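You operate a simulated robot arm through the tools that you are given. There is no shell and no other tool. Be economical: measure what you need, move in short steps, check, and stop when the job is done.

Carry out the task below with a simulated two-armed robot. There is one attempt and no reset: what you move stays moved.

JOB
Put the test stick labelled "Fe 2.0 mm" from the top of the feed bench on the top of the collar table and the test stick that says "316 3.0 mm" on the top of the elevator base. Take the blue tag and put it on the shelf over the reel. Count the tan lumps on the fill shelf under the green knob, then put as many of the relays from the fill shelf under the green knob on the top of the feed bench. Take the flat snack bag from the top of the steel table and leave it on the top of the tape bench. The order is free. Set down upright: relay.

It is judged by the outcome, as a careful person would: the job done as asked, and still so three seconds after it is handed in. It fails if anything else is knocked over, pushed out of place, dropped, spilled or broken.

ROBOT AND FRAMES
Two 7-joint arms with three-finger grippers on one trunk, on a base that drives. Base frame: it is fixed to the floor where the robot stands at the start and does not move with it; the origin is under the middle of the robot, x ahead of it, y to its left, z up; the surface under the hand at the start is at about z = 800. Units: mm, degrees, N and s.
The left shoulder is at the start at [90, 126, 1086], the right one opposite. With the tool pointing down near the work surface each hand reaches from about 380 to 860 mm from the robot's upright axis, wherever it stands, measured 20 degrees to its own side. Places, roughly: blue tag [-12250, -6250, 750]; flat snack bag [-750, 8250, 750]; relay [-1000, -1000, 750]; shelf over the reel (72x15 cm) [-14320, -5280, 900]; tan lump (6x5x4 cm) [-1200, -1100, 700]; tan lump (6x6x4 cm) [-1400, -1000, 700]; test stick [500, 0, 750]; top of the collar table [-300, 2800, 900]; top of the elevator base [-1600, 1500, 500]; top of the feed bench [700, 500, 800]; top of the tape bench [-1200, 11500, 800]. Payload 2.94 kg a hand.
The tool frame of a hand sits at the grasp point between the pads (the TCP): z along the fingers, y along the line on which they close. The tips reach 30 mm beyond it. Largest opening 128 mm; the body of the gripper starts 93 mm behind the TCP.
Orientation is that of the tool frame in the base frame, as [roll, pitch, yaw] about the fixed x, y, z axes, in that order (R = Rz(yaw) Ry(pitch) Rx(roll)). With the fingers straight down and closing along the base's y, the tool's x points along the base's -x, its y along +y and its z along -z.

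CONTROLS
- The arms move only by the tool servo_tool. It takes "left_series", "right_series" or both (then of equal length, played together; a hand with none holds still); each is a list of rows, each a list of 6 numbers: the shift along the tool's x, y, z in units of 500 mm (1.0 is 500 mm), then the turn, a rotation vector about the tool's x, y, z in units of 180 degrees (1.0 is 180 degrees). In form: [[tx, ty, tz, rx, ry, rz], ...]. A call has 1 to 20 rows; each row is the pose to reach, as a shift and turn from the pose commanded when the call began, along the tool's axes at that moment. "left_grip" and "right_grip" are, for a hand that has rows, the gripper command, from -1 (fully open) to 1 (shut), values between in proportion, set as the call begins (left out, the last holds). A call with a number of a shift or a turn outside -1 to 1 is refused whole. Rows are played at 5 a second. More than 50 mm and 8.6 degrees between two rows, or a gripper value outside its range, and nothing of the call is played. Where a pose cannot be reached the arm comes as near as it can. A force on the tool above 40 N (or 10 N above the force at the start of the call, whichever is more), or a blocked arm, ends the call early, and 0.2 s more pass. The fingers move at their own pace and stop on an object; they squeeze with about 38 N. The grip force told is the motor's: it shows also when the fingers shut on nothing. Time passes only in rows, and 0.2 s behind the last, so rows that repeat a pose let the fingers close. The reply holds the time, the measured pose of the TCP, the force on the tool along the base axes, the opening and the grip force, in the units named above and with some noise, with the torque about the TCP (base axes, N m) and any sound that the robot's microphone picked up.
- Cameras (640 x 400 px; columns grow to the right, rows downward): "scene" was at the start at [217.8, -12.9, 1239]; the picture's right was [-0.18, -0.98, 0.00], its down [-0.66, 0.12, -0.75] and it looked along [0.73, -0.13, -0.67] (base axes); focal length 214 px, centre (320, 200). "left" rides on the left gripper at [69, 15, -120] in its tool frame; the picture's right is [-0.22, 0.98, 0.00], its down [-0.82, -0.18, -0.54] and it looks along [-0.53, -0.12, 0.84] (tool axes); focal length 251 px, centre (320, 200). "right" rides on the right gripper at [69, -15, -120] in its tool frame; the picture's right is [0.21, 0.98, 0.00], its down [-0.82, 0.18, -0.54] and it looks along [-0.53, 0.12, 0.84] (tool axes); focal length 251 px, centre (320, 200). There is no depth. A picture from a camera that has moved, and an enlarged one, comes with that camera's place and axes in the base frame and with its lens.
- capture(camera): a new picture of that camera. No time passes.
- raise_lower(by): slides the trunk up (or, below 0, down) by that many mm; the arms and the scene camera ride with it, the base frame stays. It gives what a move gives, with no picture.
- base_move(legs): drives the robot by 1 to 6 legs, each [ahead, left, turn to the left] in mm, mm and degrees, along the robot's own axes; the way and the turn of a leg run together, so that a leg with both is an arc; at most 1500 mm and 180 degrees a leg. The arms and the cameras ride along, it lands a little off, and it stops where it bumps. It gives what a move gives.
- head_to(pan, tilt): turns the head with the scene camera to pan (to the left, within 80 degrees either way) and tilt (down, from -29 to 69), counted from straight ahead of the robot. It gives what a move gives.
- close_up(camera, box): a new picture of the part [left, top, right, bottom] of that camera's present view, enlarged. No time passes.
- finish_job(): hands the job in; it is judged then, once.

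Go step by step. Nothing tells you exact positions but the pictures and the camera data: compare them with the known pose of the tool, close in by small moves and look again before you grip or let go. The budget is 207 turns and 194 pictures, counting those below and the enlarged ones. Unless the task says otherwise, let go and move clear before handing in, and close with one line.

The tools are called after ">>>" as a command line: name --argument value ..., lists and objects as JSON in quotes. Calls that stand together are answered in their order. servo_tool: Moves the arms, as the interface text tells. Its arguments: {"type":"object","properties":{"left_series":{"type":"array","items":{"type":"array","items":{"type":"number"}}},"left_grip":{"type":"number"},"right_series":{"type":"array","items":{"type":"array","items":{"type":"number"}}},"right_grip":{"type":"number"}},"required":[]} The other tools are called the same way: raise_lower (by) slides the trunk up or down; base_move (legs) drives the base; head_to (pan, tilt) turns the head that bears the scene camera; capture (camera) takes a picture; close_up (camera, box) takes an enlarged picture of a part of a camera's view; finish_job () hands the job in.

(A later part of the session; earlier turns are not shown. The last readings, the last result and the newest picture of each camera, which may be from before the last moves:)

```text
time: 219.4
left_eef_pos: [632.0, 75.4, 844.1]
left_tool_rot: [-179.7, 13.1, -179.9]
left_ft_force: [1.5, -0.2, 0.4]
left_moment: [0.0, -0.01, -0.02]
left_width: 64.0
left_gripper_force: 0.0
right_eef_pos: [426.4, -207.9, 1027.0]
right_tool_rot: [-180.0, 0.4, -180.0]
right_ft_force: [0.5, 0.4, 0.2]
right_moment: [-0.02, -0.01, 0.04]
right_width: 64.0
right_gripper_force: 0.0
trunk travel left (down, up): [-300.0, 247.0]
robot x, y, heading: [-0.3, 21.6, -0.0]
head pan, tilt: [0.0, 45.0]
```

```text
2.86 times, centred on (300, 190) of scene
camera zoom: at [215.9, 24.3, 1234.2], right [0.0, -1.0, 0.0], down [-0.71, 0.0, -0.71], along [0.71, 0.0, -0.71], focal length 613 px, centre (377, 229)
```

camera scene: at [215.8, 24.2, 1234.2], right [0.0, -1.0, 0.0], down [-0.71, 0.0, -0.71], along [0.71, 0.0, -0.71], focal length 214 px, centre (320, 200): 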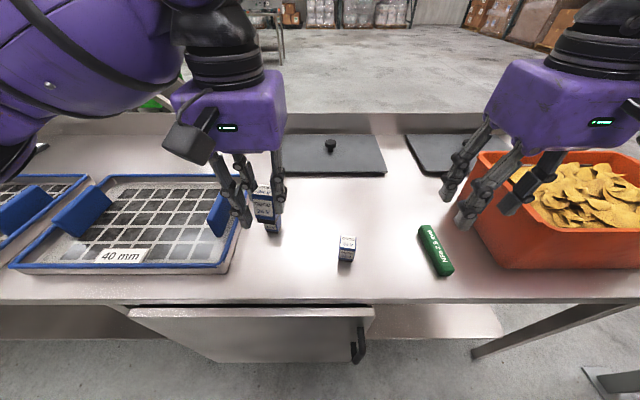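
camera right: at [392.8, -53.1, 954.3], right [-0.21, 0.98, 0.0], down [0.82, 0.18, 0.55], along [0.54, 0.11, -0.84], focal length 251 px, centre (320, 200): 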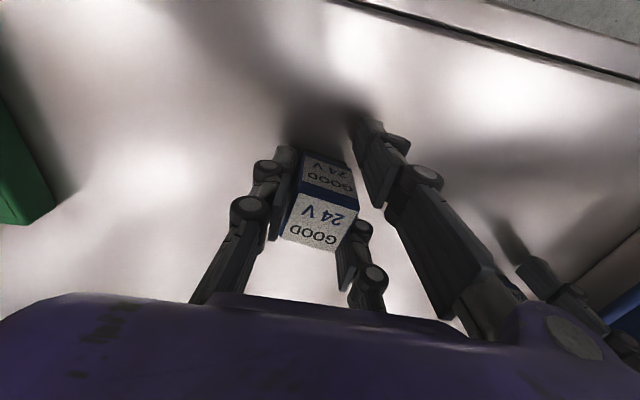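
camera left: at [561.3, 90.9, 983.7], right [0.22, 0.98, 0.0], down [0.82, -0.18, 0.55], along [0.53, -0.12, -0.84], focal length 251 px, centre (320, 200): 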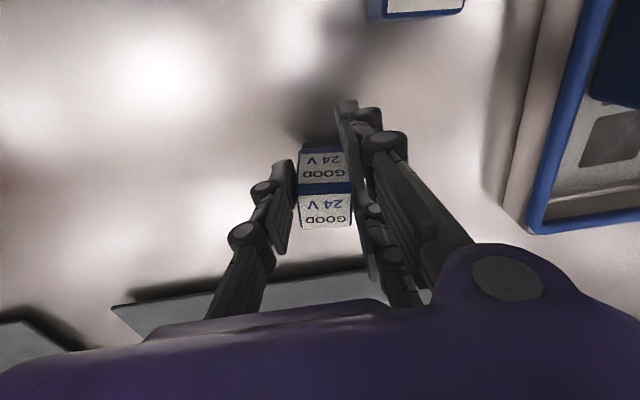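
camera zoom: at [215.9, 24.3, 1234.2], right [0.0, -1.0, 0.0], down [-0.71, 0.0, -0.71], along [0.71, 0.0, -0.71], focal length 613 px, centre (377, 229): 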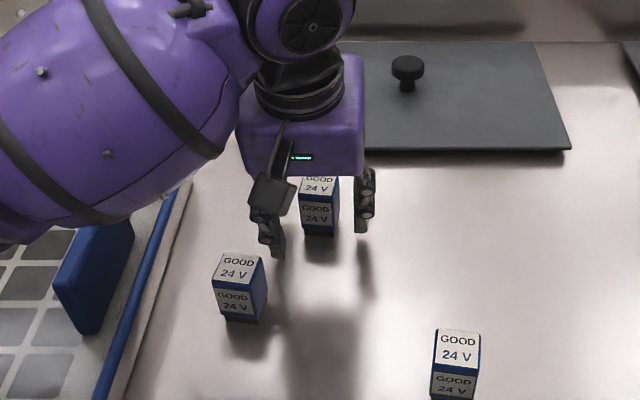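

The relay stands upright. Rise straight up and pull back.

>>> servo_tool --left_series '[[-0.0176, 0, -0.078, 0, 0, 0], [-0.035, 0, -0.156, 0, 0, 0], [-0.053, 0, -0.234, 0, 0, 0], [-0.075, 0, -0.325, 0, 0.02, 0], [-0.02, 0.04, -0.36, 0, 0.04, 0], [0.06, 0.08, -0.38, 0, 0.06, 0], [0.14, 0.12, -0.38, 0, 0.07, 0], [0.22, 0.16, -0.39, 0, 0.07, 0], [0.3, 0.18, -0.4, 0, 0.07, 0]]'

>>> capture --camera "scene"

```text
time: 221.4
left_eef_pos: [438.5, 168.3, 1004.8]
left_tool_rot: [-179.6, 0.5, 180.0]
left_ft_force: [-0.9, 0.1, 0.1]
left_moment: [0.01, 0.0, 0.02]
left_width: 64.0
left_gripper_force: 0.1
right_eef_pos: [424.9, -208.6, 1027.6]
right_tool_rot: [-179.9, 0.6, 179.9]
right_ft_force: [0.7, 0.6, 0.1]
right_moment: [0.02, -0.03, 0.02]
right_width: 64.0
right_gripper_force: 0.1
trunk travel left (down, up): [-300.0, 247.0]
robot x, y, heading: [-3.9, 19.1, -0.3]
head pan, tilt: [0.0, 45.0]
```

```text
112 pictures are left
camera scene: at [214.9, 24.5, 1234.5], right [0.0, -1.0, 0.0], down [-0.71, 0.0, -0.71], along [0.71, 0.0, -0.71], focal length 214 px, centre (320, 200)
```

scene: 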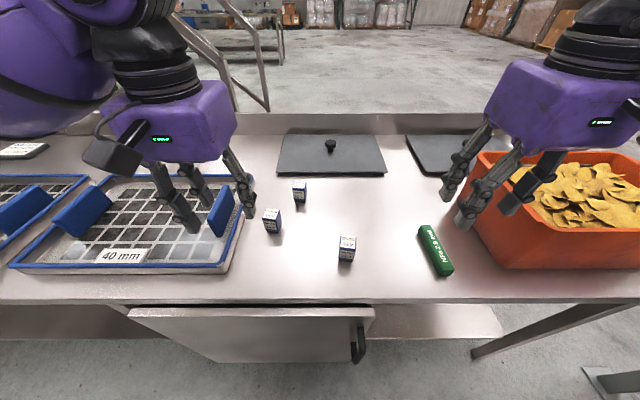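

All three relays are done. Next, the snack bag to the north: back off, turn left and drive up the aisle.

>>> base_move --legs '[[-400, 0, 0], [0, 0, 90], [1000, 0, 0], [900, 0, 0]]'

>>> head_to --pan 40 --tilt 15

>>> capture --camera "scene"

>>> head_to --pan -40 --tilt 15

>>> capture --camera "scene"

```text
time: 236.9
left_eef_pos: [-731.6, 2302.8, 1005.0]
left_tool_rot: [-179.8, 0.5, -84.7]
left_ft_force: [0.9, -0.6, -0.1]
left_moment: [0.01, 0.04, 0.02]
left_width: 64.2
left_gripper_force: 0.1
right_eef_pos: [-355.9, 2324.2, 1026.8]
right_tool_rot: [180.0, 0.4, -84.7]
right_ft_force: [0.4, -0.3, 0.7]
right_moment: [-0.01, -0.01, 0.0]
right_width: 64.0
right_gripper_force: 0.0
trunk travel left (down, up): [-300.0, 247.0]
robot x, y, heading: [-546.5, 1876.4, 95.0]
head pan, tilt: [0.0, 45.0]
```

```text
time: 237.9
left_eef_pos: [-731.8, 2302.9, 1005.3]
left_tool_rot: [-179.8, 0.5, -84.7]
left_ft_force: [-0.3, -0.5, -0.5]
left_moment: [0.0, 0.02, 0.0]
left_width: 64.1
left_gripper_force: 0.1
right_eef_pos: [-356.2, 2323.9, 1026.9]
right_tool_rot: [-179.9, 0.3, -84.7]
right_ft_force: [0.4, -0.2, 0.6]
right_moment: [0.0, 0.01, -0.01]
right_width: 63.8
right_gripper_force: 0.1
trunk travel left (down, up): [-300.0, 247.0]
robot x, y, heading: [-550.0, 1875.1, 94.9]
head pan, tilt: [40.0, 15.0]
```

```text
111 pictures are left
camera scene: at [-625.7, 2080.5, 1281.0], right [0.71, 0.71, 0.0], down [0.18, -0.18, -0.97], along [-0.68, 0.68, -0.26], focal length 214 px, centre (320, 200)
```

scene: 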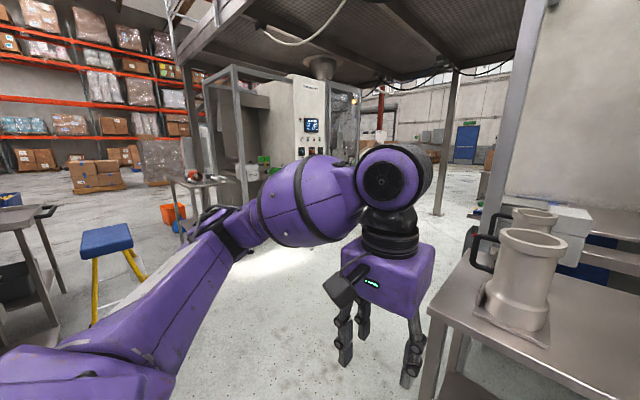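

```text
time: 239.5
left_eef_pos: [-732.8, 2301.7, 1004.9]
left_tool_rot: [-179.7, 0.7, -84.6]
left_ft_force: [-0.1, -0.1, -0.3]
left_moment: [0.01, -0.02, 0.01]
left_width: 63.8
left_gripper_force: 0.1
right_eef_pos: [-357.0, 2324.0, 1026.7]
right_tool_rot: [180.0, 0.3, -84.7]
right_ft_force: [0.6, 0.0, -0.4]
right_moment: [0.01, 0.0, -0.02]
right_width: 63.6
right_gripper_force: 0.0
trunk travel left (down, up): [-300.0, 247.0]
robot x, y, heading: [-545.3, 1880.1, 95.3]
head pan, tilt: [-40.0, 15.0]
```

```text
110 pictures are left
camera scene: at [-506.3, 2091.3, 1281.1], right [0.82, -0.57, 0.0], down [-0.15, -0.21, -0.97], along [0.55, 0.79, -0.26], focal length 214 px, centre (320, 200)
```

scene: 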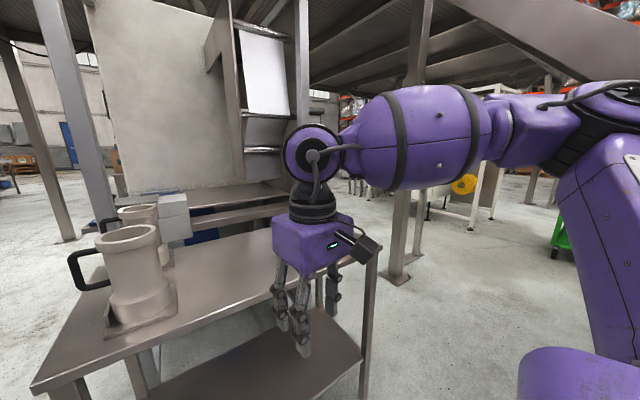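

The gap west of the collar table is open. Sidestep left and go north, then look.

>>> base_move --legs '[[0, 700, -5], [1400, 0, 0]]'

>>> head_to --pan 0 --tilt 15

>>> capture --camera "scene"

```text
time: 242.9
left_eef_pos: [-1021.0, 2285.6, 1006.1]
left_tool_rot: [-179.7, 0.5, -86.1]
left_ft_force: [-1.0, 1.4, -0.1]
left_moment: [-0.01, 0.03, 0.01]
left_width: 64.1
left_gripper_force: 0.1
right_eef_pos: [-644.2, 2296.9, 1026.4]
right_tool_rot: [-179.8, 0.6, -86.1]
right_ft_force: [-0.2, 0.0, 0.0]
right_moment: [-0.01, -0.04, 0.03]
right_width: 63.8
right_gripper_force: 0.1
trunk travel left (down, up): [-300.0, 247.0]
robot x, y, heading: [-847.2, 1857.3, 93.9]
head pan, tilt: [-40.0, 15.0]
stopped in leg 1: the robot was blocked; the commanded pose is now the measured one
```

```text
time: 244.0
left_eef_pos: [-1020.9, 2284.6, 1005.2]
left_tool_rot: [-179.8, 0.7, -86.1]
left_ft_force: [0.0, 0.2, 0.8]
left_moment: [0.0, 0.0, -0.02]
left_width: 64.0
left_gripper_force: 0.0
right_eef_pos: [-642.8, 2297.7, 1026.5]
right_tool_rot: [-179.9, 0.4, -86.1]
right_ft_force: [0.2, 0.1, -0.1]
right_moment: [-0.01, 0.01, 0.0]
right_width: 64.1
right_gripper_force: 0.0
trunk travel left (down, up): [-300.0, 247.0]
robot x, y, heading: [-842.3, 1853.8, 93.8]
head pan, tilt: [0.0, 15.0]
```

```text
109 pictures are left
camera scene: at [-860.6, 2086.0, 1281.1], right [1.0, 0.06, 0.0], down [0.02, -0.26, -0.97], along [-0.06, 0.96, -0.26], focal length 214 px, centre (320, 200)
```

scene: 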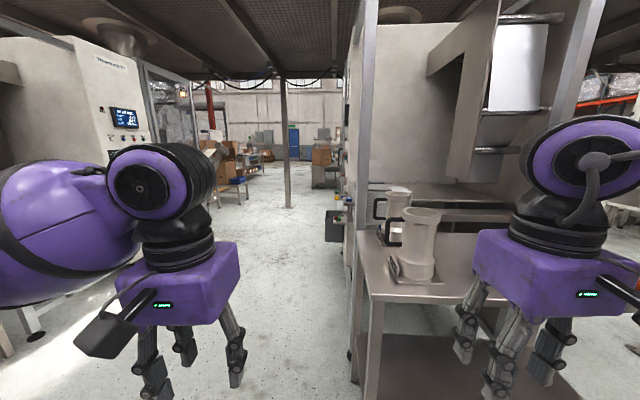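

The base touched the elevator box. Ease off, go 170 mm forward, then sidestep.

>>> base_move --legs '[[0, -40, -4], [190, 0, 0], [0, 560, 0], [1300, 0, 0]]'

>>> capture --camera "scene"

```text
time: 257.2
left_eef_pos: [-1457.0, 3807.7, 1004.7]
left_tool_rot: [-179.7, 0.6, -90.5]
left_ft_force: [0.5, -0.1, 0.7]
left_moment: [-0.01, 0.02, -0.01]
left_width: 64.0
left_gripper_force: 0.0
right_eef_pos: [-1080.8, 3791.9, 1026.7]
right_tool_rot: [-179.9, 0.6, -90.6]
right_ft_force: [0.4, 0.1, -0.7]
right_moment: [-0.02, 0.03, -0.01]
right_width: 64.3
right_gripper_force: 0.0
trunk travel left (down, up): [-300.0, 247.0]
robot x, y, heading: [-1316.7, 3363.2, 89.1]
head pan, tilt: [0.0, 15.0]
```

```text
108 pictures are left
camera scene: at [-1314.3, 3597.1, 1281.1], right [1.0, -0.01, 0.0], down [0.0, -0.26, -0.97], along [0.01, 0.97, -0.26], focal length 214 px, centre (320, 200)
```

scene: 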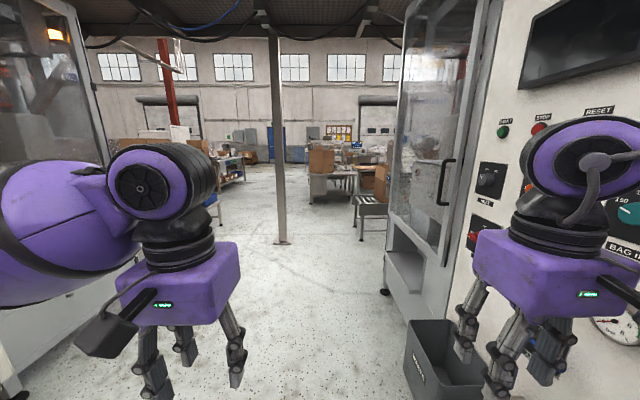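

The corridor narrows between a post (≈[-1809,6275]) and the conveyor. Check the left of the post too.

>>> head_to --pan 25 --tilt 10

>>> capture --camera "scene"

>>> close_up --camera "scene" --box '[300, 120, 620, 320]'

```text
time: 258.1
left_eef_pos: [-1457.2, 3806.9, 1005.1]
left_tool_rot: [-179.7, 0.6, -90.5]
left_ft_force: [0.3, 0.2, 0.1]
left_moment: [0.0, -0.05, 0.0]
left_width: 63.9
left_gripper_force: 0.0
right_eef_pos: [-1081.4, 3790.4, 1027.1]
right_tool_rot: [-179.9, 0.5, -90.6]
right_ft_force: [0.5, 0.4, -0.1]
right_moment: [0.01, -0.01, 0.02]
right_width: 63.9
right_gripper_force: 0.1
trunk travel left (down, up): [-300.0, 247.0]
robot x, y, heading: [-1314.6, 3368.3, 89.3]
head pan, tilt: [25.0, 10.0]
```

```text
107 pictures are left
camera scene: at [-1353.6, 3588.3, 1289.2], right [0.91, 0.41, 0.0], down [0.07, -0.16, -0.98], along [-0.41, 0.9, -0.17], focal length 214 px, centre (320, 200)
```

scene: 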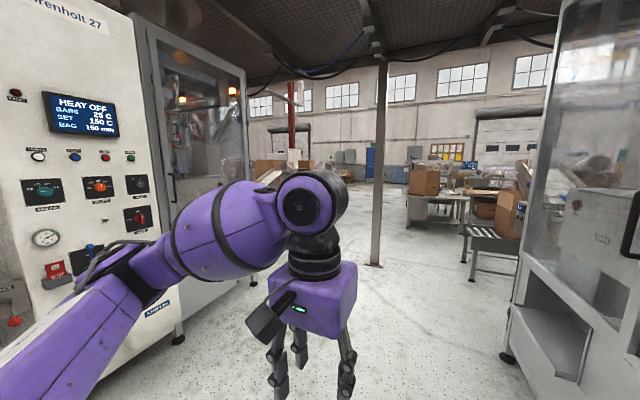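

```text
2.00 times, centred on (460, 220) of scene
camera zoom: at [-1353.6, 3588.3, 1289.2], right [0.91, 0.41, 0.0], down [0.07, -0.16, -0.98], along [-0.41, 0.9, -0.17], focal length 429 px, centre (40, 160)
```

zoom: 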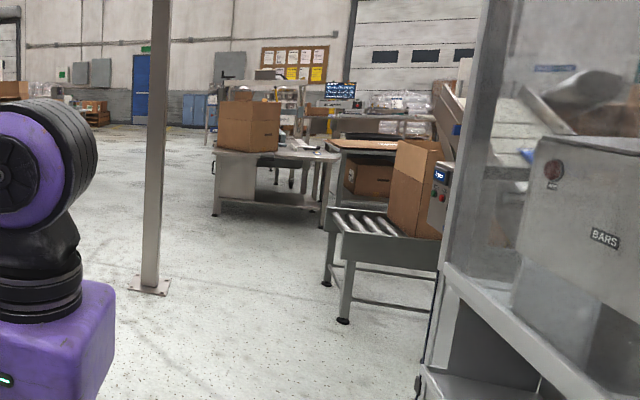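

I'll pass left of the post: drive north to y≈5400, then shift left and look.

>>> base_move --legs '[[1000, 150, 1], [900, 150, 0]]'

>>> head_to --pan 30 --tilt 12

>>> capture --camera "scene"

>>> head_to --pan -15 --tilt 12

>>> capture --camera "scene"

```text
time: 267.6
left_eef_pos: [-1774.2, 5676.4, 1006.3]
left_tool_rot: [-179.7, 0.7, -89.4]
left_ft_force: [0.7, 0.7, 0.1]
left_moment: [-0.04, 0.0, -0.02]
left_width: 64.2
left_gripper_force: 0.1
right_eef_pos: [-1398.5, 5666.1, 1025.7]
right_tool_rot: [-179.9, 0.6, -89.5]
right_ft_force: [0.7, 0.4, -0.5]
right_moment: [-0.03, 0.0, 0.01]
right_width: 64.1
right_gripper_force: 0.0
trunk travel left (down, up): [-300.0, 247.0]
robot x, y, heading: [-1625.2, 5233.1, 90.3]
head pan, tilt: [25.0, 10.0]
```

```text
time: 268.3
left_eef_pos: [-1774.8, 5676.4, 1006.3]
left_tool_rot: [-179.7, 0.6, -89.4]
left_ft_force: [1.2, -0.3, 0.4]
left_moment: [-0.03, 0.05, -0.01]
left_width: 64.2
left_gripper_force: 0.0
right_eef_pos: [-1398.3, 5667.1, 1026.1]
right_tool_rot: [-179.9, 0.5, -89.4]
right_ft_force: [0.6, 0.2, 0.5]
right_moment: [-0.01, 0.01, 0.01]
right_width: 64.0
right_gripper_force: 0.0
trunk travel left (down, up): [-300.0, 247.0]
robot x, y, heading: [-1624.0, 5237.3, 89.8]
head pan, tilt: [30.0, 12.0]
```

```text
105 pictures are left
camera scene: at [-1673.3, 5455.8, 1286.0], right [0.86, 0.51, 0.0], down [0.11, -0.18, -0.98], along [-0.49, 0.84, -0.21], focal length 214 px, centre (320, 200)
```

scene: 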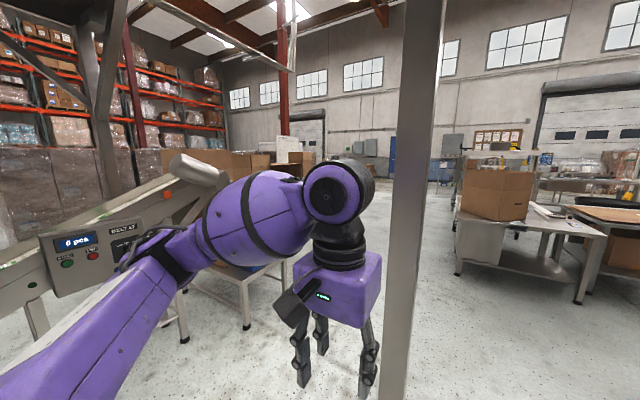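

```text
time: 269.4
left_eef_pos: [-1774.9, 5676.9, 1005.7]
left_tool_rot: [-179.8, 0.6, -89.5]
left_ft_force: [-0.5, 0.2, 0.3]
left_moment: [-0.01, 0.01, 0.0]
left_width: 63.9
left_gripper_force: 0.1
right_eef_pos: [-1397.8, 5667.4, 1028.0]
right_tool_rot: [-179.9, 0.6, -89.4]
right_ft_force: [-0.2, -0.3, -0.7]
right_moment: [-0.01, 0.01, -0.02]
right_width: 64.3
right_gripper_force: 0.0
trunk travel left (down, up): [-300.0, 247.0]
robot x, y, heading: [-1621.9, 5238.2, 90.4]
head pan, tilt: [-15.0, 12.0]
```

```text
104 pictures are left
camera scene: at [-1602.7, 5465.6, 1286.0], right [0.97, -0.25, 0.0], down [-0.05, -0.2, -0.98], along [0.25, 0.95, -0.21], focal length 214 px, centre (320, 200)
```

scene: 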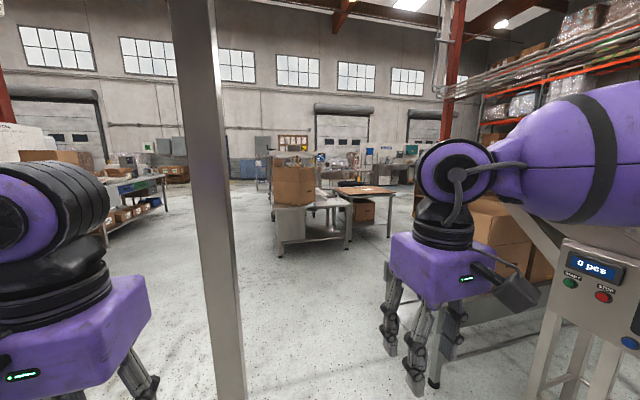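

I'll pass between post and conveyor sideways: facing west the robot is narrower. Turn left, back up to x≈-1140, then sidestep north.

>>> base_move --legs '[[0, 0, 90], [-480, 0, 0]]'

>>> head_to --pan -60 --tilt 25

>>> capture --camera "scene"

```text
time: 276.0
left_eef_pos: [-1590.6, 5090.9, 1005.8]
left_tool_rot: [-179.7, 0.6, -0.9]
left_ft_force: [0.0, 0.2, 0.0]
left_moment: [0.03, 0.01, -0.02]
left_width: 64.2
left_gripper_force: 0.1
right_eef_pos: [-1571.6, 5466.6, 1026.9]
right_tool_rot: [-179.9, 0.4, -1.0]
right_ft_force: [0.3, 0.2, 0.1]
right_moment: [0.01, 0.03, 0.03]
right_width: 64.3
right_gripper_force: 0.0
trunk travel left (down, up): [-300.0, 247.0]
robot x, y, heading: [-1146.4, 5228.3, 178.8]
head pan, tilt: [-15.0, 12.0]
```

```text
time: 277.1
left_eef_pos: [-1590.6, 5089.2, 1005.7]
left_tool_rot: [-179.7, 0.7, -1.0]
left_ft_force: [-0.3, 0.0, 0.6]
left_moment: [0.0, -0.01, -0.01]
left_width: 64.0
left_gripper_force: 0.1
right_eef_pos: [-1572.7, 5465.9, 1027.2]
right_tool_rot: [-179.9, 0.6, -1.1]
right_ft_force: [0.3, -0.2, 0.0]
right_moment: [0.0, 0.0, 0.03]
right_width: 63.9
right_gripper_force: 0.1
trunk travel left (down, up): [-300.0, 247.0]
robot x, y, heading: [-1148.6, 5228.2, 179.0]
head pan, tilt: [-60.0, 25.0]
```

```text
103 pictures are left
camera scene: at [-1329.5, 5313.5, 1264.9], right [0.88, 0.48, 0.0], down [0.2, -0.37, -0.91], along [-0.44, 0.79, -0.42], focal length 214 px, centre (320, 200)
```

scene: 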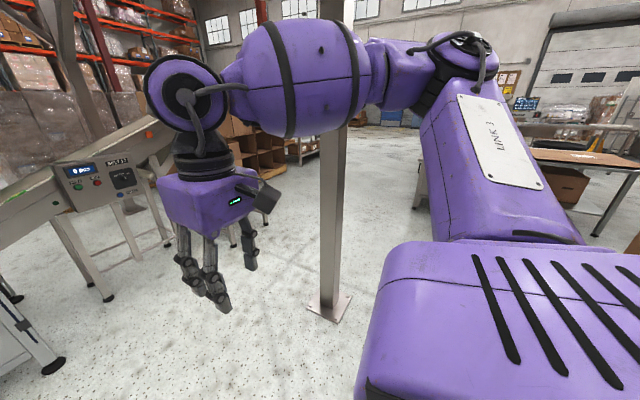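

Retract the hands 40 mm more, and sidestep north past the post.

>>> servo_tool --left_series '[[0.04, 0, 0, 0, 0, 0], [0.08, 0, 0, 0, 0, 0]]' --right_series '[[0.04, 0, 0, 0, 0, 0], [0.08, 0, 0, 0, 0, 0]]'

>>> base_move --legs '[[-40, -400, 1], [0, -650, 0], [0, -650, 0]]'

>>> capture --camera "scene"

```text
time: 277.7
left_eef_pos: [-1551.8, 5089.5, 1005.5]
left_tool_rot: [-179.6, 0.6, -0.9]
left_ft_force: [0.2, 0.3, 0.2]
left_moment: [0.01, -0.01, -0.05]
left_width: 64.2
left_gripper_force: 0.0
right_eef_pos: [-1530.1, 5465.2, 1026.7]
right_tool_rot: [-179.9, 0.5, -1.0]
right_ft_force: [-0.4, -0.2, -0.3]
right_moment: [-0.01, 0.0, 0.04]
right_width: 64.0
right_gripper_force: 0.1
trunk travel left (down, up): [-300.0, 247.0]
robot x, y, heading: [-1148.9, 5228.9, 179.1]
head pan, tilt: [-60.0, 25.0]
```

```text
time: 293.4
left_eef_pos: [-1525.9, 6777.6, 1006.5]
left_tool_rot: [-179.8, 0.6, 2.5]
left_ft_force: [-0.5, 0.2, 0.2]
left_moment: [0.0, 0.03, 0.02]
left_width: 63.8
left_gripper_force: 0.0
right_eef_pos: [-1526.4, 7154.9, 1026.1]
right_tool_rot: [-179.9, 0.4, 2.3]
right_ft_force: [0.2, -0.8, -0.2]
right_moment: [0.0, -0.01, 0.0]
right_width: 63.8
right_gripper_force: 0.0
trunk travel left (down, up): [-300.0, 247.0]
robot x, y, heading: [-1129.6, 6938.8, -177.7]
head pan, tilt: [-60.0, 25.0]
```

```text
102 pictures are left
camera scene: at [-1316.2, 7015.1, 1264.9], right [0.85, 0.53, 0.0], down [0.23, -0.36, -0.91], along [-0.48, 0.77, -0.42], focal length 214 px, centre (320, 200)
```

scene: 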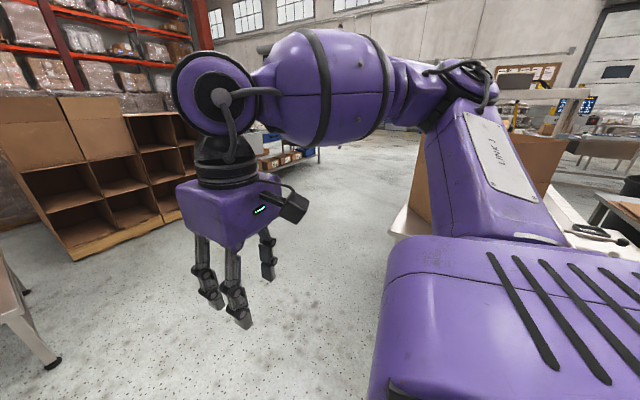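

Past the post. The table's near corner is about [-1440,7820]; turn right to face north and look.

>>> base_move --legs '[[0, 0, -92]]'

>>> head_to --pan 0 --tilt 25

>>> capture --camera "scene"

```text
time: 297.6
left_eef_pos: [-1292.1, 7335.8, 1005.5]
left_tool_rot: [-179.7, 0.6, -87.6]
left_ft_force: [-0.7, -0.6, 0.6]
left_moment: [-0.02, 0.02, -0.02]
left_width: 63.8
left_gripper_force: 0.1
right_eef_pos: [-915.3, 7336.2, 1026.6]
right_tool_rot: [-179.9, 0.5, -87.8]
right_ft_force: [0.0, 0.1, 0.1]
right_moment: [-0.02, -0.01, 0.01]
right_width: 64.0
right_gripper_force: 0.0
trunk travel left (down, up): [-300.0, 247.0]
robot x, y, heading: [-1128.0, 6939.7, 92.1]
head pan, tilt: [-60.0, 25.0]
```

```text
time: 298.9
left_eef_pos: [-1292.3, 7336.3, 1006.2]
left_tool_rot: [-179.8, 0.6, -87.7]
left_ft_force: [-0.6, -0.2, -0.6]
left_moment: [-0.01, 0.01, 0.01]
left_width: 64.2
left_gripper_force: 0.1
right_eef_pos: [-916.5, 7335.3, 1025.0]
right_tool_rot: [-179.9, 0.5, -87.8]
right_ft_force: [0.1, -0.1, 0.5]
right_moment: [0.01, -0.02, 0.01]
right_width: 63.9
right_gripper_force: 0.0
trunk travel left (down, up): [-300.0, 247.0]
robot x, y, heading: [-1131.6, 6941.8, 92.2]
head pan, tilt: [0.0, 25.0]
```

```text
101 pictures are left
camera scene: at [-1139.6, 7170.1, 1264.9], right [1.0, 0.04, 0.0], down [0.02, -0.42, -0.91], along [-0.03, 0.91, -0.42], focal length 214 px, centre (320, 200)
```

scene: 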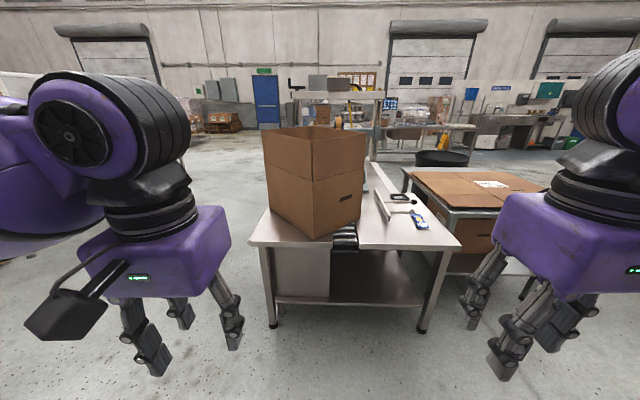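

The steel table is ahead with a carton and some small things. Zoom in to find the flat snack bag.

>>> close_up --camera "scene" --box '[340, 170, 480, 260]'

```text
4.44 times, centred on (410, 215) of scene
camera zoom: at [-1139.6, 7170.1, 1264.9], right [1.0, 0.04, 0.0], down [0.02, -0.42, -0.91], along [-0.03, 0.91, -0.42], focal length 953 px, centre (-80, 133)
```

zoom: 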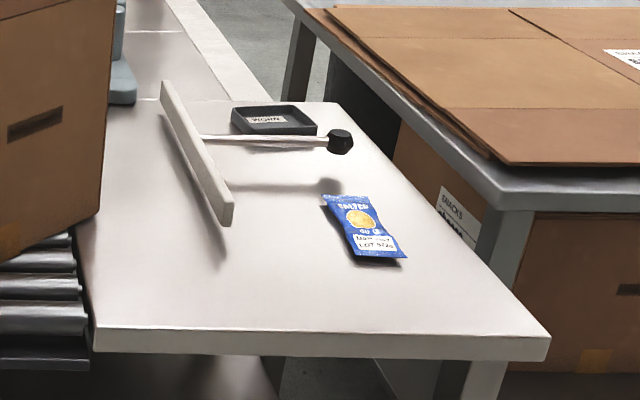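

The blue flat snack bag lies at about [-699,8064], long axis along y. Approach so it's in front of the right hand.

>>> base_move --legs '[[380, 0, -2], [0, -270, 0]]'

>>> head_to --pan -10 --tilt 45

>>> capture --camera "scene"

>>> capture --camera "right"

```text
time: 303.9
left_eef_pos: [-1019.3, 7725.1, 1006.3]
left_tool_rot: [-179.7, 0.7, -89.7]
left_ft_force: [0.5, -0.2, -0.3]
left_moment: [-0.03, -0.02, 0.03]
left_width: 64.0
left_gripper_force: 0.0
right_eef_pos: [-643.1, 7712.3, 1026.3]
right_tool_rot: [-179.9, 0.5, -89.7]
right_ft_force: [0.3, 0.2, -0.4]
right_moment: [0.01, 0.03, -0.01]
right_width: 63.9
right_gripper_force: 0.0
trunk travel left (down, up): [-300.0, 247.0]
robot x, y, heading: [-871.8, 7323.2, 90.1]
head pan, tilt: [0.0, 25.0]
```

```text
time: 304.7
left_eef_pos: [-1019.6, 7725.7, 1006.1]
left_tool_rot: [-179.7, 0.6, -89.7]
left_ft_force: [-0.3, -0.3, 0.4]
left_moment: [0.0, 0.03, 0.0]
left_width: 63.9
left_gripper_force: 0.1
right_eef_pos: [-643.5, 7713.1, 1026.5]
right_tool_rot: [-179.9, 0.5, -89.7]
right_ft_force: [0.5, 0.0, -0.3]
right_moment: [0.01, 0.01, 0.0]
right_width: 64.4
right_gripper_force: 0.0
trunk travel left (down, up): [-300.0, 247.0]
robot x, y, heading: [-869.5, 7323.3, 90.1]
head pan, tilt: [-10.0, 45.0]
```

```text
99 pictures are left
camera scene: at [-858.4, 7542.5, 1234.3], right [0.99, -0.17, 0.0], down [-0.12, -0.7, -0.71], along [0.12, 0.7, -0.71], focal length 214 px, centre (320, 200)
```

scene: 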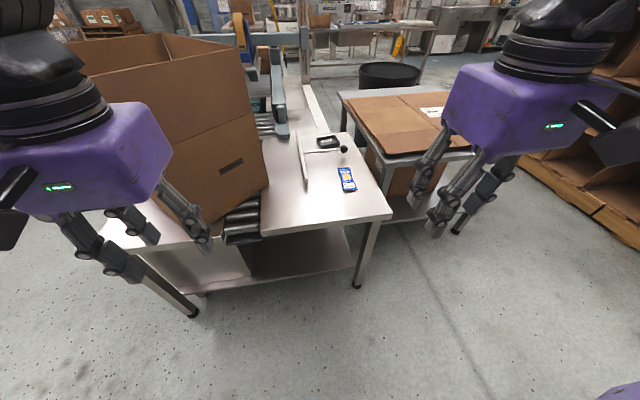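

```text
98 pictures are left
camera right: at [-626.8, 7641.0, 1145.2], right [-0.98, -0.22, 0.0], down [-0.19, 0.82, 0.55], along [-0.12, 0.53, -0.84], focal length 251 px, centre (320, 200)
```

right: 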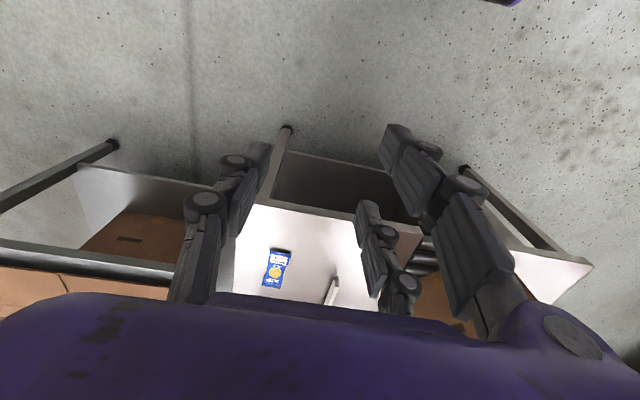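

The bag is at about [-650,8110]. Edge 90 mm closer (the left hand stays clear of the carton) and bring the right hand over the bag.

>>> base_move --legs '[[90, 0, 0]]'

>>> servo_tool --right_series '[[-0.09, 0, 0, 0, 0, 0], [-0.18, 0, 0, 0, 0, 0], [-0.27, 0, 0.02, 0, 0, 0], [-0.35, 0, 0.06, 0, 0, 0], [-0.4, 0, 0.12, 0, 0, 0], [-0.44, 0, 0.2, 0, 0, 0], [-0.46, 0, 0.28, 0, 0, 0], [-0.46, 0, 0.28, 0, 0, 0]]' --right_grip -0.7

>>> capture --camera "right"

>>> capture --camera "scene"

```text
time: 305.8
left_eef_pos: [-1018.7, 7813.9, 1006.5]
left_tool_rot: [-179.7, 0.7, -89.7]
left_ft_force: [0.4, 0.9, -0.1]
left_moment: [-0.04, 0.0, 0.01]
left_width: 63.7
left_gripper_force: 0.0
right_eef_pos: [-643.0, 7801.2, 1025.4]
right_tool_rot: [-179.9, 0.4, -89.9]
right_ft_force: [0.0, -0.4, 0.0]
right_moment: [-0.05, -0.03, 0.0]
right_width: 64.0
right_gripper_force: 0.0
trunk travel left (down, up): [-300.0, 247.0]
robot x, y, heading: [-871.2, 7411.0, 89.9]
head pan, tilt: [-10.0, 45.0]
```

```text
time: 307.6
left_eef_pos: [-1020.1, 7814.0, 1006.3]
left_tool_rot: [-179.6, 0.5, -89.7]
left_ft_force: [-0.4, 0.0, -1.0]
left_moment: [-0.02, -0.01, -0.01]
left_width: 64.0
left_gripper_force: 0.0
right_eef_pos: [-641.8, 8031.2, 887.9]
right_tool_rot: [180.0, 0.5, -89.7]
right_ft_force: [0.0, -0.1, -0.3]
right_moment: [0.0, 0.01, 0.01]
right_width: 108.4
right_gripper_force: 0.0
trunk travel left (down, up): [-300.0, 247.0]
robot x, y, heading: [-871.8, 7410.7, 89.8]
head pan, tilt: [-10.0, 45.0]
```

```text
97 pictures are left
camera right: at [-625.7, 7959.4, 1007.3], right [-0.98, -0.22, 0.0], down [-0.19, 0.82, 0.55], along [-0.12, 0.54, -0.84], focal length 251 px, centre (320, 200)
```

right: 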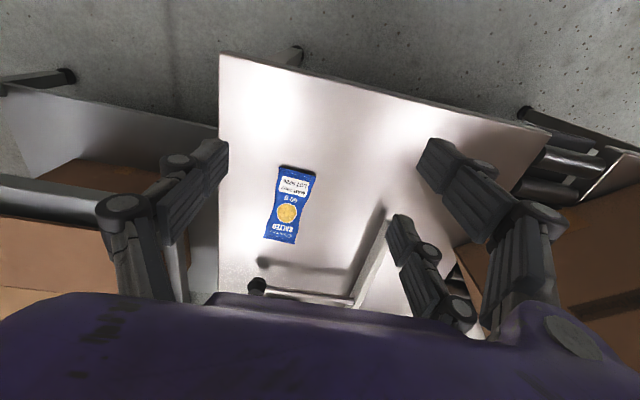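

```text
96 pictures are left
camera scene: at [-858.6, 7630.2, 1234.4], right [0.99, -0.17, 0.0], down [-0.12, -0.7, -0.71], along [0.12, 0.7, -0.71], focal length 214 px, centre (320, 200)
```

scene: 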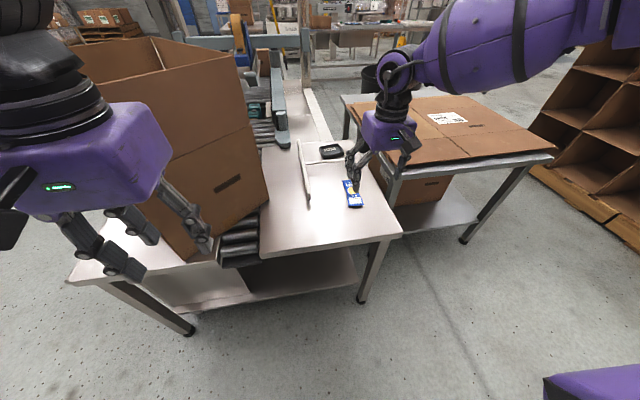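

Triangulating, the bag lies at [-625,8203] on a top at z≈655. Lower the trunk 130 and move over the bag.

>>> raise_lower --by -130

>>> servo_tool --right_series '[[-0.08, -0.01, 0, 0, 0, 0], [-0.16, -0.02, 0, 0, 0, 0], [-0.24, -0.034, 0, 0, 0, 0], [-0.31, -0.034, 0, 0, 0, 0], [-0.31, -0.034, 0, 0, 0, 0]]'

>>> capture --camera "right"

>>> capture --camera "scene"

```text
time: 309.2
left_eef_pos: [-1018.8, 7813.1, 877.5]
left_tool_rot: [-179.7, 0.5, -89.7]
left_ft_force: [0.3, 0.8, -1.0]
left_moment: [0.0, 0.03, 0.0]
left_width: 64.0
left_gripper_force: 0.0
right_eef_pos: [-644.2, 8030.8, 760.0]
right_tool_rot: [-179.8, 0.6, -89.7]
right_ft_force: [0.6, 0.0, -0.2]
right_moment: [0.01, 0.03, 0.01]
right_width: 109.1
right_gripper_force: 0.0
trunk travel left (down, up): [-170.0, 377.0]
robot x, y, heading: [-871.8, 7412.4, 90.3]
head pan, tilt: [-10.0, 45.0]
```

```text
time: 310.4
left_eef_pos: [-1018.9, 7814.1, 874.5]
left_tool_rot: [-179.7, 0.4, -89.6]
left_ft_force: [0.8, 0.1, -0.9]
left_moment: [-0.03, -0.01, -0.02]
left_width: 64.1
left_gripper_force: 0.0
right_eef_pos: [-603.8, 8142.9, 760.0]
right_tool_rot: [-180.0, 0.5, -89.9]
right_ft_force: [0.3, -0.4, -0.3]
right_moment: [0.01, -0.02, 0.0]
right_width: 108.7
right_gripper_force: 0.1
right hand out of reach, approached as far as the arm can: row 3, 4, 5
trunk travel left (down, up): [-170.0, 377.0]
robot x, y, heading: [-872.7, 7411.7, 90.1]
head pan, tilt: [-10.0, 45.0]
```

```text
95 pictures are left
camera right: at [-587.4, 8070.9, 877.8], right [-0.98, -0.22, 0.0], down [-0.18, 0.82, 0.55], along [-0.12, 0.54, -0.84], focal length 251 px, centre (320, 200)
```

right: 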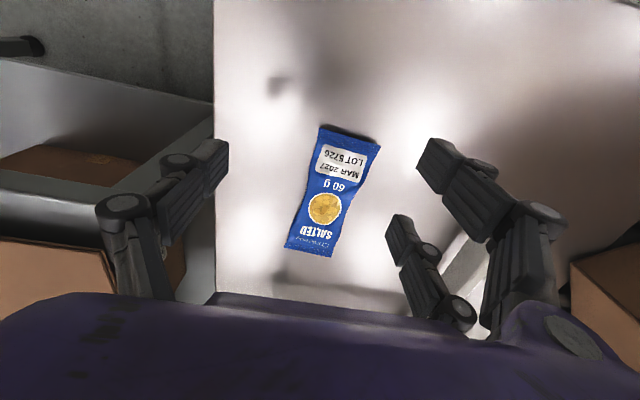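

```text
94 pictures are left
camera scene: at [-857.6, 7673.2, 1095.1], right [0.99, -0.17, 0.0], down [-0.12, -0.7, -0.71], along [0.12, 0.7, -0.71], focal length 214 px, centre (320, 200)
```

scene: 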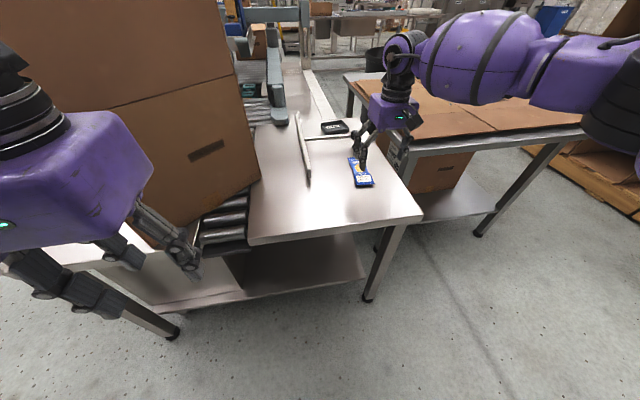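

Just short. Pull the hand back, move the base 90 mm nearer, and re-approach.

>>> servo_tool --right_series '[[0.08, 0.02, 0, 0, 0, 0], [0.16, 0.04, 0, 0, 0, 0]]'

>>> base_move --legs '[[95, 0, 0]]'

>>> capture --camera "right"

```text
time: 311.0
left_eef_pos: [-1019.6, 7813.5, 876.2]
left_tool_rot: [-179.7, 0.6, -89.7]
left_ft_force: [0.4, -0.7, -0.8]
left_moment: [-0.02, -0.05, -0.03]
left_width: 64.1
left_gripper_force: 0.1
right_eef_pos: [-623.7, 8058.3, 759.2]
right_tool_rot: [-179.9, 0.5, -89.8]
right_ft_force: [0.5, -1.1, 0.2]
right_moment: [0.0, -0.01, 0.0]
right_width: 108.8
right_gripper_force: 0.1
trunk travel left (down, up): [-170.0, 377.0]
robot x, y, heading: [-875.0, 7412.8, 90.3]
head pan, tilt: [-10.0, 45.0]
```

```text
time: 312.1
left_eef_pos: [-1022.0, 7908.5, 875.8]
left_tool_rot: [-179.7, 0.5, -89.5]
left_ft_force: [0.3, -0.1, -1.3]
left_moment: [-0.04, -0.03, 0.01]
left_width: 64.0
left_gripper_force: 0.1
right_eef_pos: [-625.7, 8155.9, 757.8]
right_tool_rot: [-179.9, 0.4, -89.6]
right_ft_force: [-0.6, 0.7, 0.4]
right_moment: [0.0, -0.02, 0.01]
right_width: 108.9
right_gripper_force: 0.0
trunk travel left (down, up): [-170.0, 377.0]
robot x, y, heading: [-873.1, 7510.8, 90.4]
head pan, tilt: [-10.0, 45.0]
```

```text
93 pictures are left
camera right: at [-608.8, 8084.6, 877.2], right [-0.98, -0.22, 0.0], down [-0.19, 0.82, 0.55], along [-0.12, 0.53, -0.84], focal length 251 px, centre (320, 200)
```

right: 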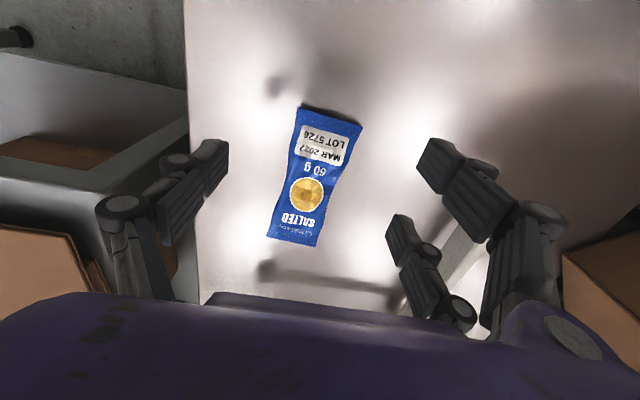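

Bag centre [-627,8200]. Move above and descend to 700, then check.

>>> servo_tool --right_series '[[-0.05, 0.002, 0, 0, 0, 0], [-0.098, 0.002, 0, 0, 0, 0], [-0.098, 0.002, 0.06, 0, 0, 0], [-0.098, 0.002, 0.1, 0, 0, 0], [-0.098, 0.002, 0.116, 0, 0, 0], [-0.098, 0.002, 0.116, 0, 0, 0]]'

>>> capture --camera "right"

>>> close_up --camera "scene" --box '[280, 100, 440, 220]'

```text
time: 313.5
left_eef_pos: [-1021.2, 7908.5, 875.7]
left_tool_rot: [-179.6, 0.6, -89.5]
left_ft_force: [0.1, 0.4, 0.0]
left_moment: [-0.04, 0.01, -0.03]
left_width: 63.8
left_gripper_force: 0.0
right_eef_pos: [-628.1, 8203.6, 699.5]
right_tool_rot: [-179.8, 0.4, -89.7]
right_ft_force: [-0.5, 0.1, -0.2]
right_moment: [-0.02, 0.0, 0.05]
right_width: 109.0
right_gripper_force: 0.0
trunk travel left (down, up): [-170.0, 377.0]
robot x, y, heading: [-868.2, 7506.8, 90.2]
head pan, tilt: [-10.0, 45.0]
```

```text
92 pictures are left
camera right: at [-610.6, 8133.2, 818.6], right [-0.98, -0.22, 0.0], down [-0.19, 0.82, 0.55], along [-0.12, 0.53, -0.84], focal length 251 px, centre (320, 200)
```

right: 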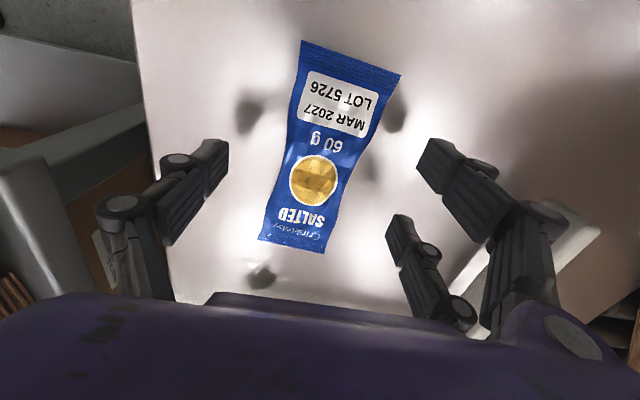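

```text
3.33 times, centred on (360, 160) of scene
camera zoom: at [-859.6, 7767.7, 1095.3], right [0.99, -0.17, 0.0], down [-0.12, -0.7, -0.71], along [0.12, 0.7, -0.71], focal length 715 px, centre (187, 333)
```

zoom: 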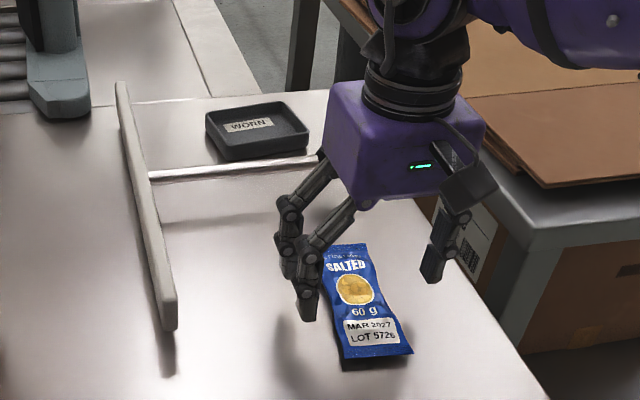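

Continue down in small rows toward the surface.

>>> servo_tool --right_series '[[0, -0.004, 0.006, 0, 0, 0], [0, -0.006, 0.012, 0, 0, 0], [0, -0.006, 0.018, 0, 0, 0], [0, -0.006, 0.024, 0, 0, 0], [0, -0.006, 0.03, 0, 0, 0], [0, -0.006, 0.035, 0, 0, 0], [0, -0.006, 0.04, 0, 0, 0]]'

>>> close_up --camera "scene" --box '[320, 140, 420, 220]'

```text
time: 315.1
left_eef_pos: [-1021.5, 7908.1, 875.8]
left_tool_rot: [-179.7, 0.5, -89.6]
left_ft_force: [-0.2, 0.0, -0.9]
left_moment: [-0.02, 0.02, 0.0]
left_width: 63.8
left_gripper_force: 0.0
right_eef_pos: [-622.9, 8204.0, 680.3]
right_tool_rot: [-179.9, 0.5, -89.6]
right_ft_force: [-0.1, 0.5, 0.6]
right_moment: [-0.01, 0.0, 0.02]
right_width: 108.9
right_gripper_force: 0.0
trunk travel left (down, up): [-170.0, 377.0]
robot x, y, heading: [-869.8, 7507.9, 90.4]
head pan, tilt: [-10.0, 45.0]
```

```text
5.00 times, centred on (370, 180) of scene
camera zoom: at [-859.5, 7767.7, 1095.3], right [0.99, -0.17, 0.0], down [-0.12, -0.7, -0.71], along [0.12, 0.7, -0.71], focal length 1072 px, centre (70, 300)
```

zoom: 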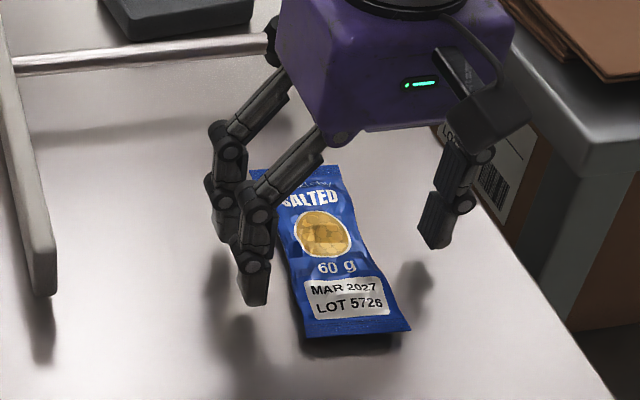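

Tips are near bag level; lower further until the tips just reach the table.

>>> servo_tool --right_series '[[0, 0, 0.004, 0, 0, 0], [0, 0, 0.008, 0, 0, 0], [0, 0, 0.012, 0, 0, 0], [0, 0, 0.016, 0, 0, 0], [0, 0, 0.02, 0, 0, 0], [0, 0, 0.024, 0, 0, 0]]'

>>> close_up --camera "scene" --box '[320, 140, 420, 220]'

```text
time: 316.5
left_eef_pos: [-1020.9, 7908.8, 875.0]
left_tool_rot: [-179.7, 0.6, -89.6]
left_ft_force: [0.2, -0.6, -0.1]
left_moment: [-0.01, -0.01, -0.01]
left_width: 64.1
left_gripper_force: 0.1
right_eef_pos: [-623.1, 8206.1, 669.0]
right_tool_rot: [-179.9, 0.5, -89.6]
right_ft_force: [-0.2, -0.4, -0.5]
right_moment: [-0.01, 0.0, 0.02]
right_width: 108.8
right_gripper_force: 0.1
trunk travel left (down, up): [-170.0, 377.0]
robot x, y, heading: [-871.8, 7508.6, 90.3]
head pan, tilt: [-10.0, 45.0]
```

```text
5.00 times, centred on (370, 180) of scene
camera zoom: at [-859.5, 7767.7, 1095.3], right [0.99, -0.17, 0.0], down [-0.12, -0.7, -0.71], along [0.12, 0.7, -0.71], focal length 1072 px, centre (70, 300)
```

zoom: 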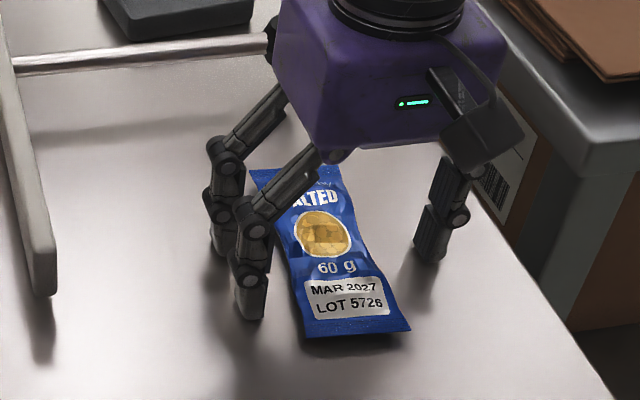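

>>> servo_tool --right_series '[[0, 0, 0.004, 0, 0, 0], [0, 0, 0.008, 0, 0, 0], [0, 0, 0.012, 0, 0, 0], [0, 0, 0.016, 0, 0, 0], [0, 0, 0.02, 0, 0, 0]]'

```text
time: 317.7
left_eef_pos: [-1022.6, 7903.2, 879.2]
left_tool_rot: [-179.7, 0.9, -89.6]
left_ft_force: [-0.6, 0.4, -0.2]
left_moment: [0.04, -0.01, 0.01]
left_width: 63.8
left_gripper_force: 0.0
right_eef_pos: [-629.6, 8207.1, 676.8]
right_tool_rot: [179.4, 1.8, -89.6]
right_ft_force: [-9.2, -8.3, 56.1]
right_moment: [-1.98, 1.92, 0.16]
right_width: 79.2
right_gripper_force: 30.4
trunk travel left (down, up): [-170.0, 377.0]
robot x, y, heading: [-871.3, 7508.1, 90.2]
head pan, tilt: [-10.0, 45.0]
stopped in row 5 (right hand): the force on the tool passed its limit at 45 N (the readings are from after the stop); the commanded pose is now the measured one
```

Contact with the table; ease up a few mm and look.

>>> servo_tool --right_series '[[0, 0, -0.006, 0, 0, 0], [0, 0, -0.006, 0, 0, 0]]'

>>> close_up --camera "scene" --box '[320, 140, 420, 220]'

```text
time: 318.3
left_eef_pos: [-1021.5, 7907.4, 876.5]
left_tool_rot: [-179.8, 0.6, -89.7]
left_ft_force: [-0.2, -0.4, -0.6]
left_moment: [-0.05, 0.02, -0.02]
left_width: 64.0
left_gripper_force: 0.0
right_eef_pos: [-622.3, 8206.0, 666.2]
right_tool_rot: [-179.8, 0.7, -89.7]
right_ft_force: [0.4, -4.1, 18.5]
right_moment: [-0.23, 0.02, -0.11]
right_width: 110.5
right_gripper_force: 11.5
trunk travel left (down, up): [-170.0, 377.0]
robot x, y, heading: [-876.2, 7509.6, 90.6]
head pan, tilt: [-10.0, 45.0]
```

```text
5.00 times, centred on (370, 180) of scene
camera zoom: at [-859.4, 7767.2, 1095.3], right [0.99, -0.17, 0.0], down [-0.12, -0.7, -0.71], along [0.12, 0.7, -0.71], focal length 1072 px, centre (70, 300)
```

zoom: 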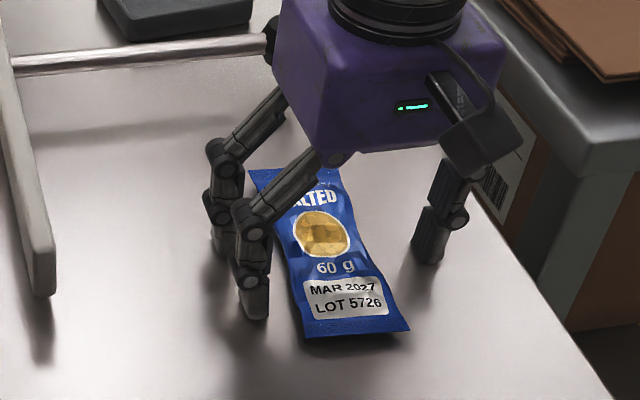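

Raise 2 mm and close on the bag.

>>> servo_tool --right_series '[[0, 0, -0.005, 0, 0, 0], [0, 0, -0.005, 0, 0, 0]]'

>>> servo_tool --right_series '[[0, 0, 0, 0, 0, 0], [0, 0, 0, 0, 0, 0], [0, 0, 0, 0, 0, 0]]' --right_grip 1

>>> capture --camera "right"

```text
time: 318.9
left_eef_pos: [-1020.7, 7907.7, 875.6]
left_tool_rot: [-179.7, 0.6, -89.6]
left_ft_force: [0.4, 0.2, -0.1]
left_moment: [0.0, 0.0, 0.01]
left_width: 63.9
left_gripper_force: 0.0
right_eef_pos: [-622.9, 8207.1, 668.8]
right_tool_rot: [-179.8, 0.8, -89.5]
right_ft_force: [-0.1, -0.1, 0.3]
right_moment: [0.03, 0.03, -0.03]
right_width: 109.2
right_gripper_force: 0.0
trunk travel left (down, up): [-170.0, 377.0]
robot x, y, heading: [-871.9, 7506.4, 90.3]
head pan, tilt: [-10.0, 45.0]
```

```text
time: 319.6
left_eef_pos: [-1021.7, 7906.3, 877.1]
left_tool_rot: [-179.7, 0.6, -89.5]
left_ft_force: [0.1, -0.1, -0.3]
left_moment: [-0.05, -0.01, -0.03]
left_width: 63.7
left_gripper_force: 0.1
right_eef_pos: [-630.0, 8209.7, 679.2]
right_tool_rot: [179.2, 1.7, -89.6]
right_ft_force: [-1.6, -7.2, 22.2]
right_moment: [-0.46, -0.5, -0.3]
right_width: 58.9
right_gripper_force: 38.3
trunk travel left (down, up): [-170.0, 377.0]
robot x, y, heading: [-875.0, 7509.4, 90.4]
head pan, tilt: [-10.0, 45.0]
stopped in row 3 (right hand): the force on the tool passed its limit at 47 N (the readings are from after the stop); the commanded pose is now the measured one
```

```text
87 pictures are left
camera right: at [-611.5, 8136.3, 796.6], right [-0.97, -0.22, 0.01], down [-0.18, 0.8, 0.57], along [-0.13, 0.55, -0.82], focal length 251 px, centre (320, 200)
```

right: 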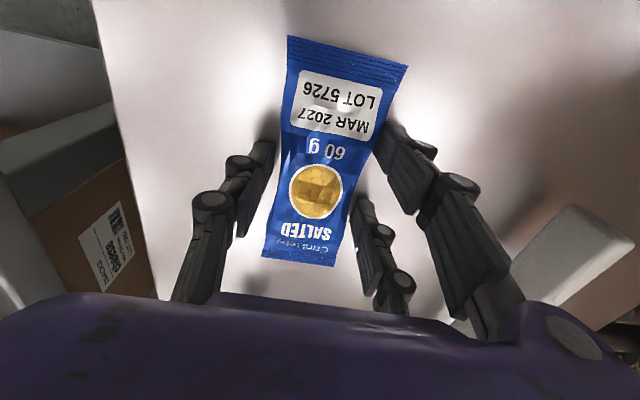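

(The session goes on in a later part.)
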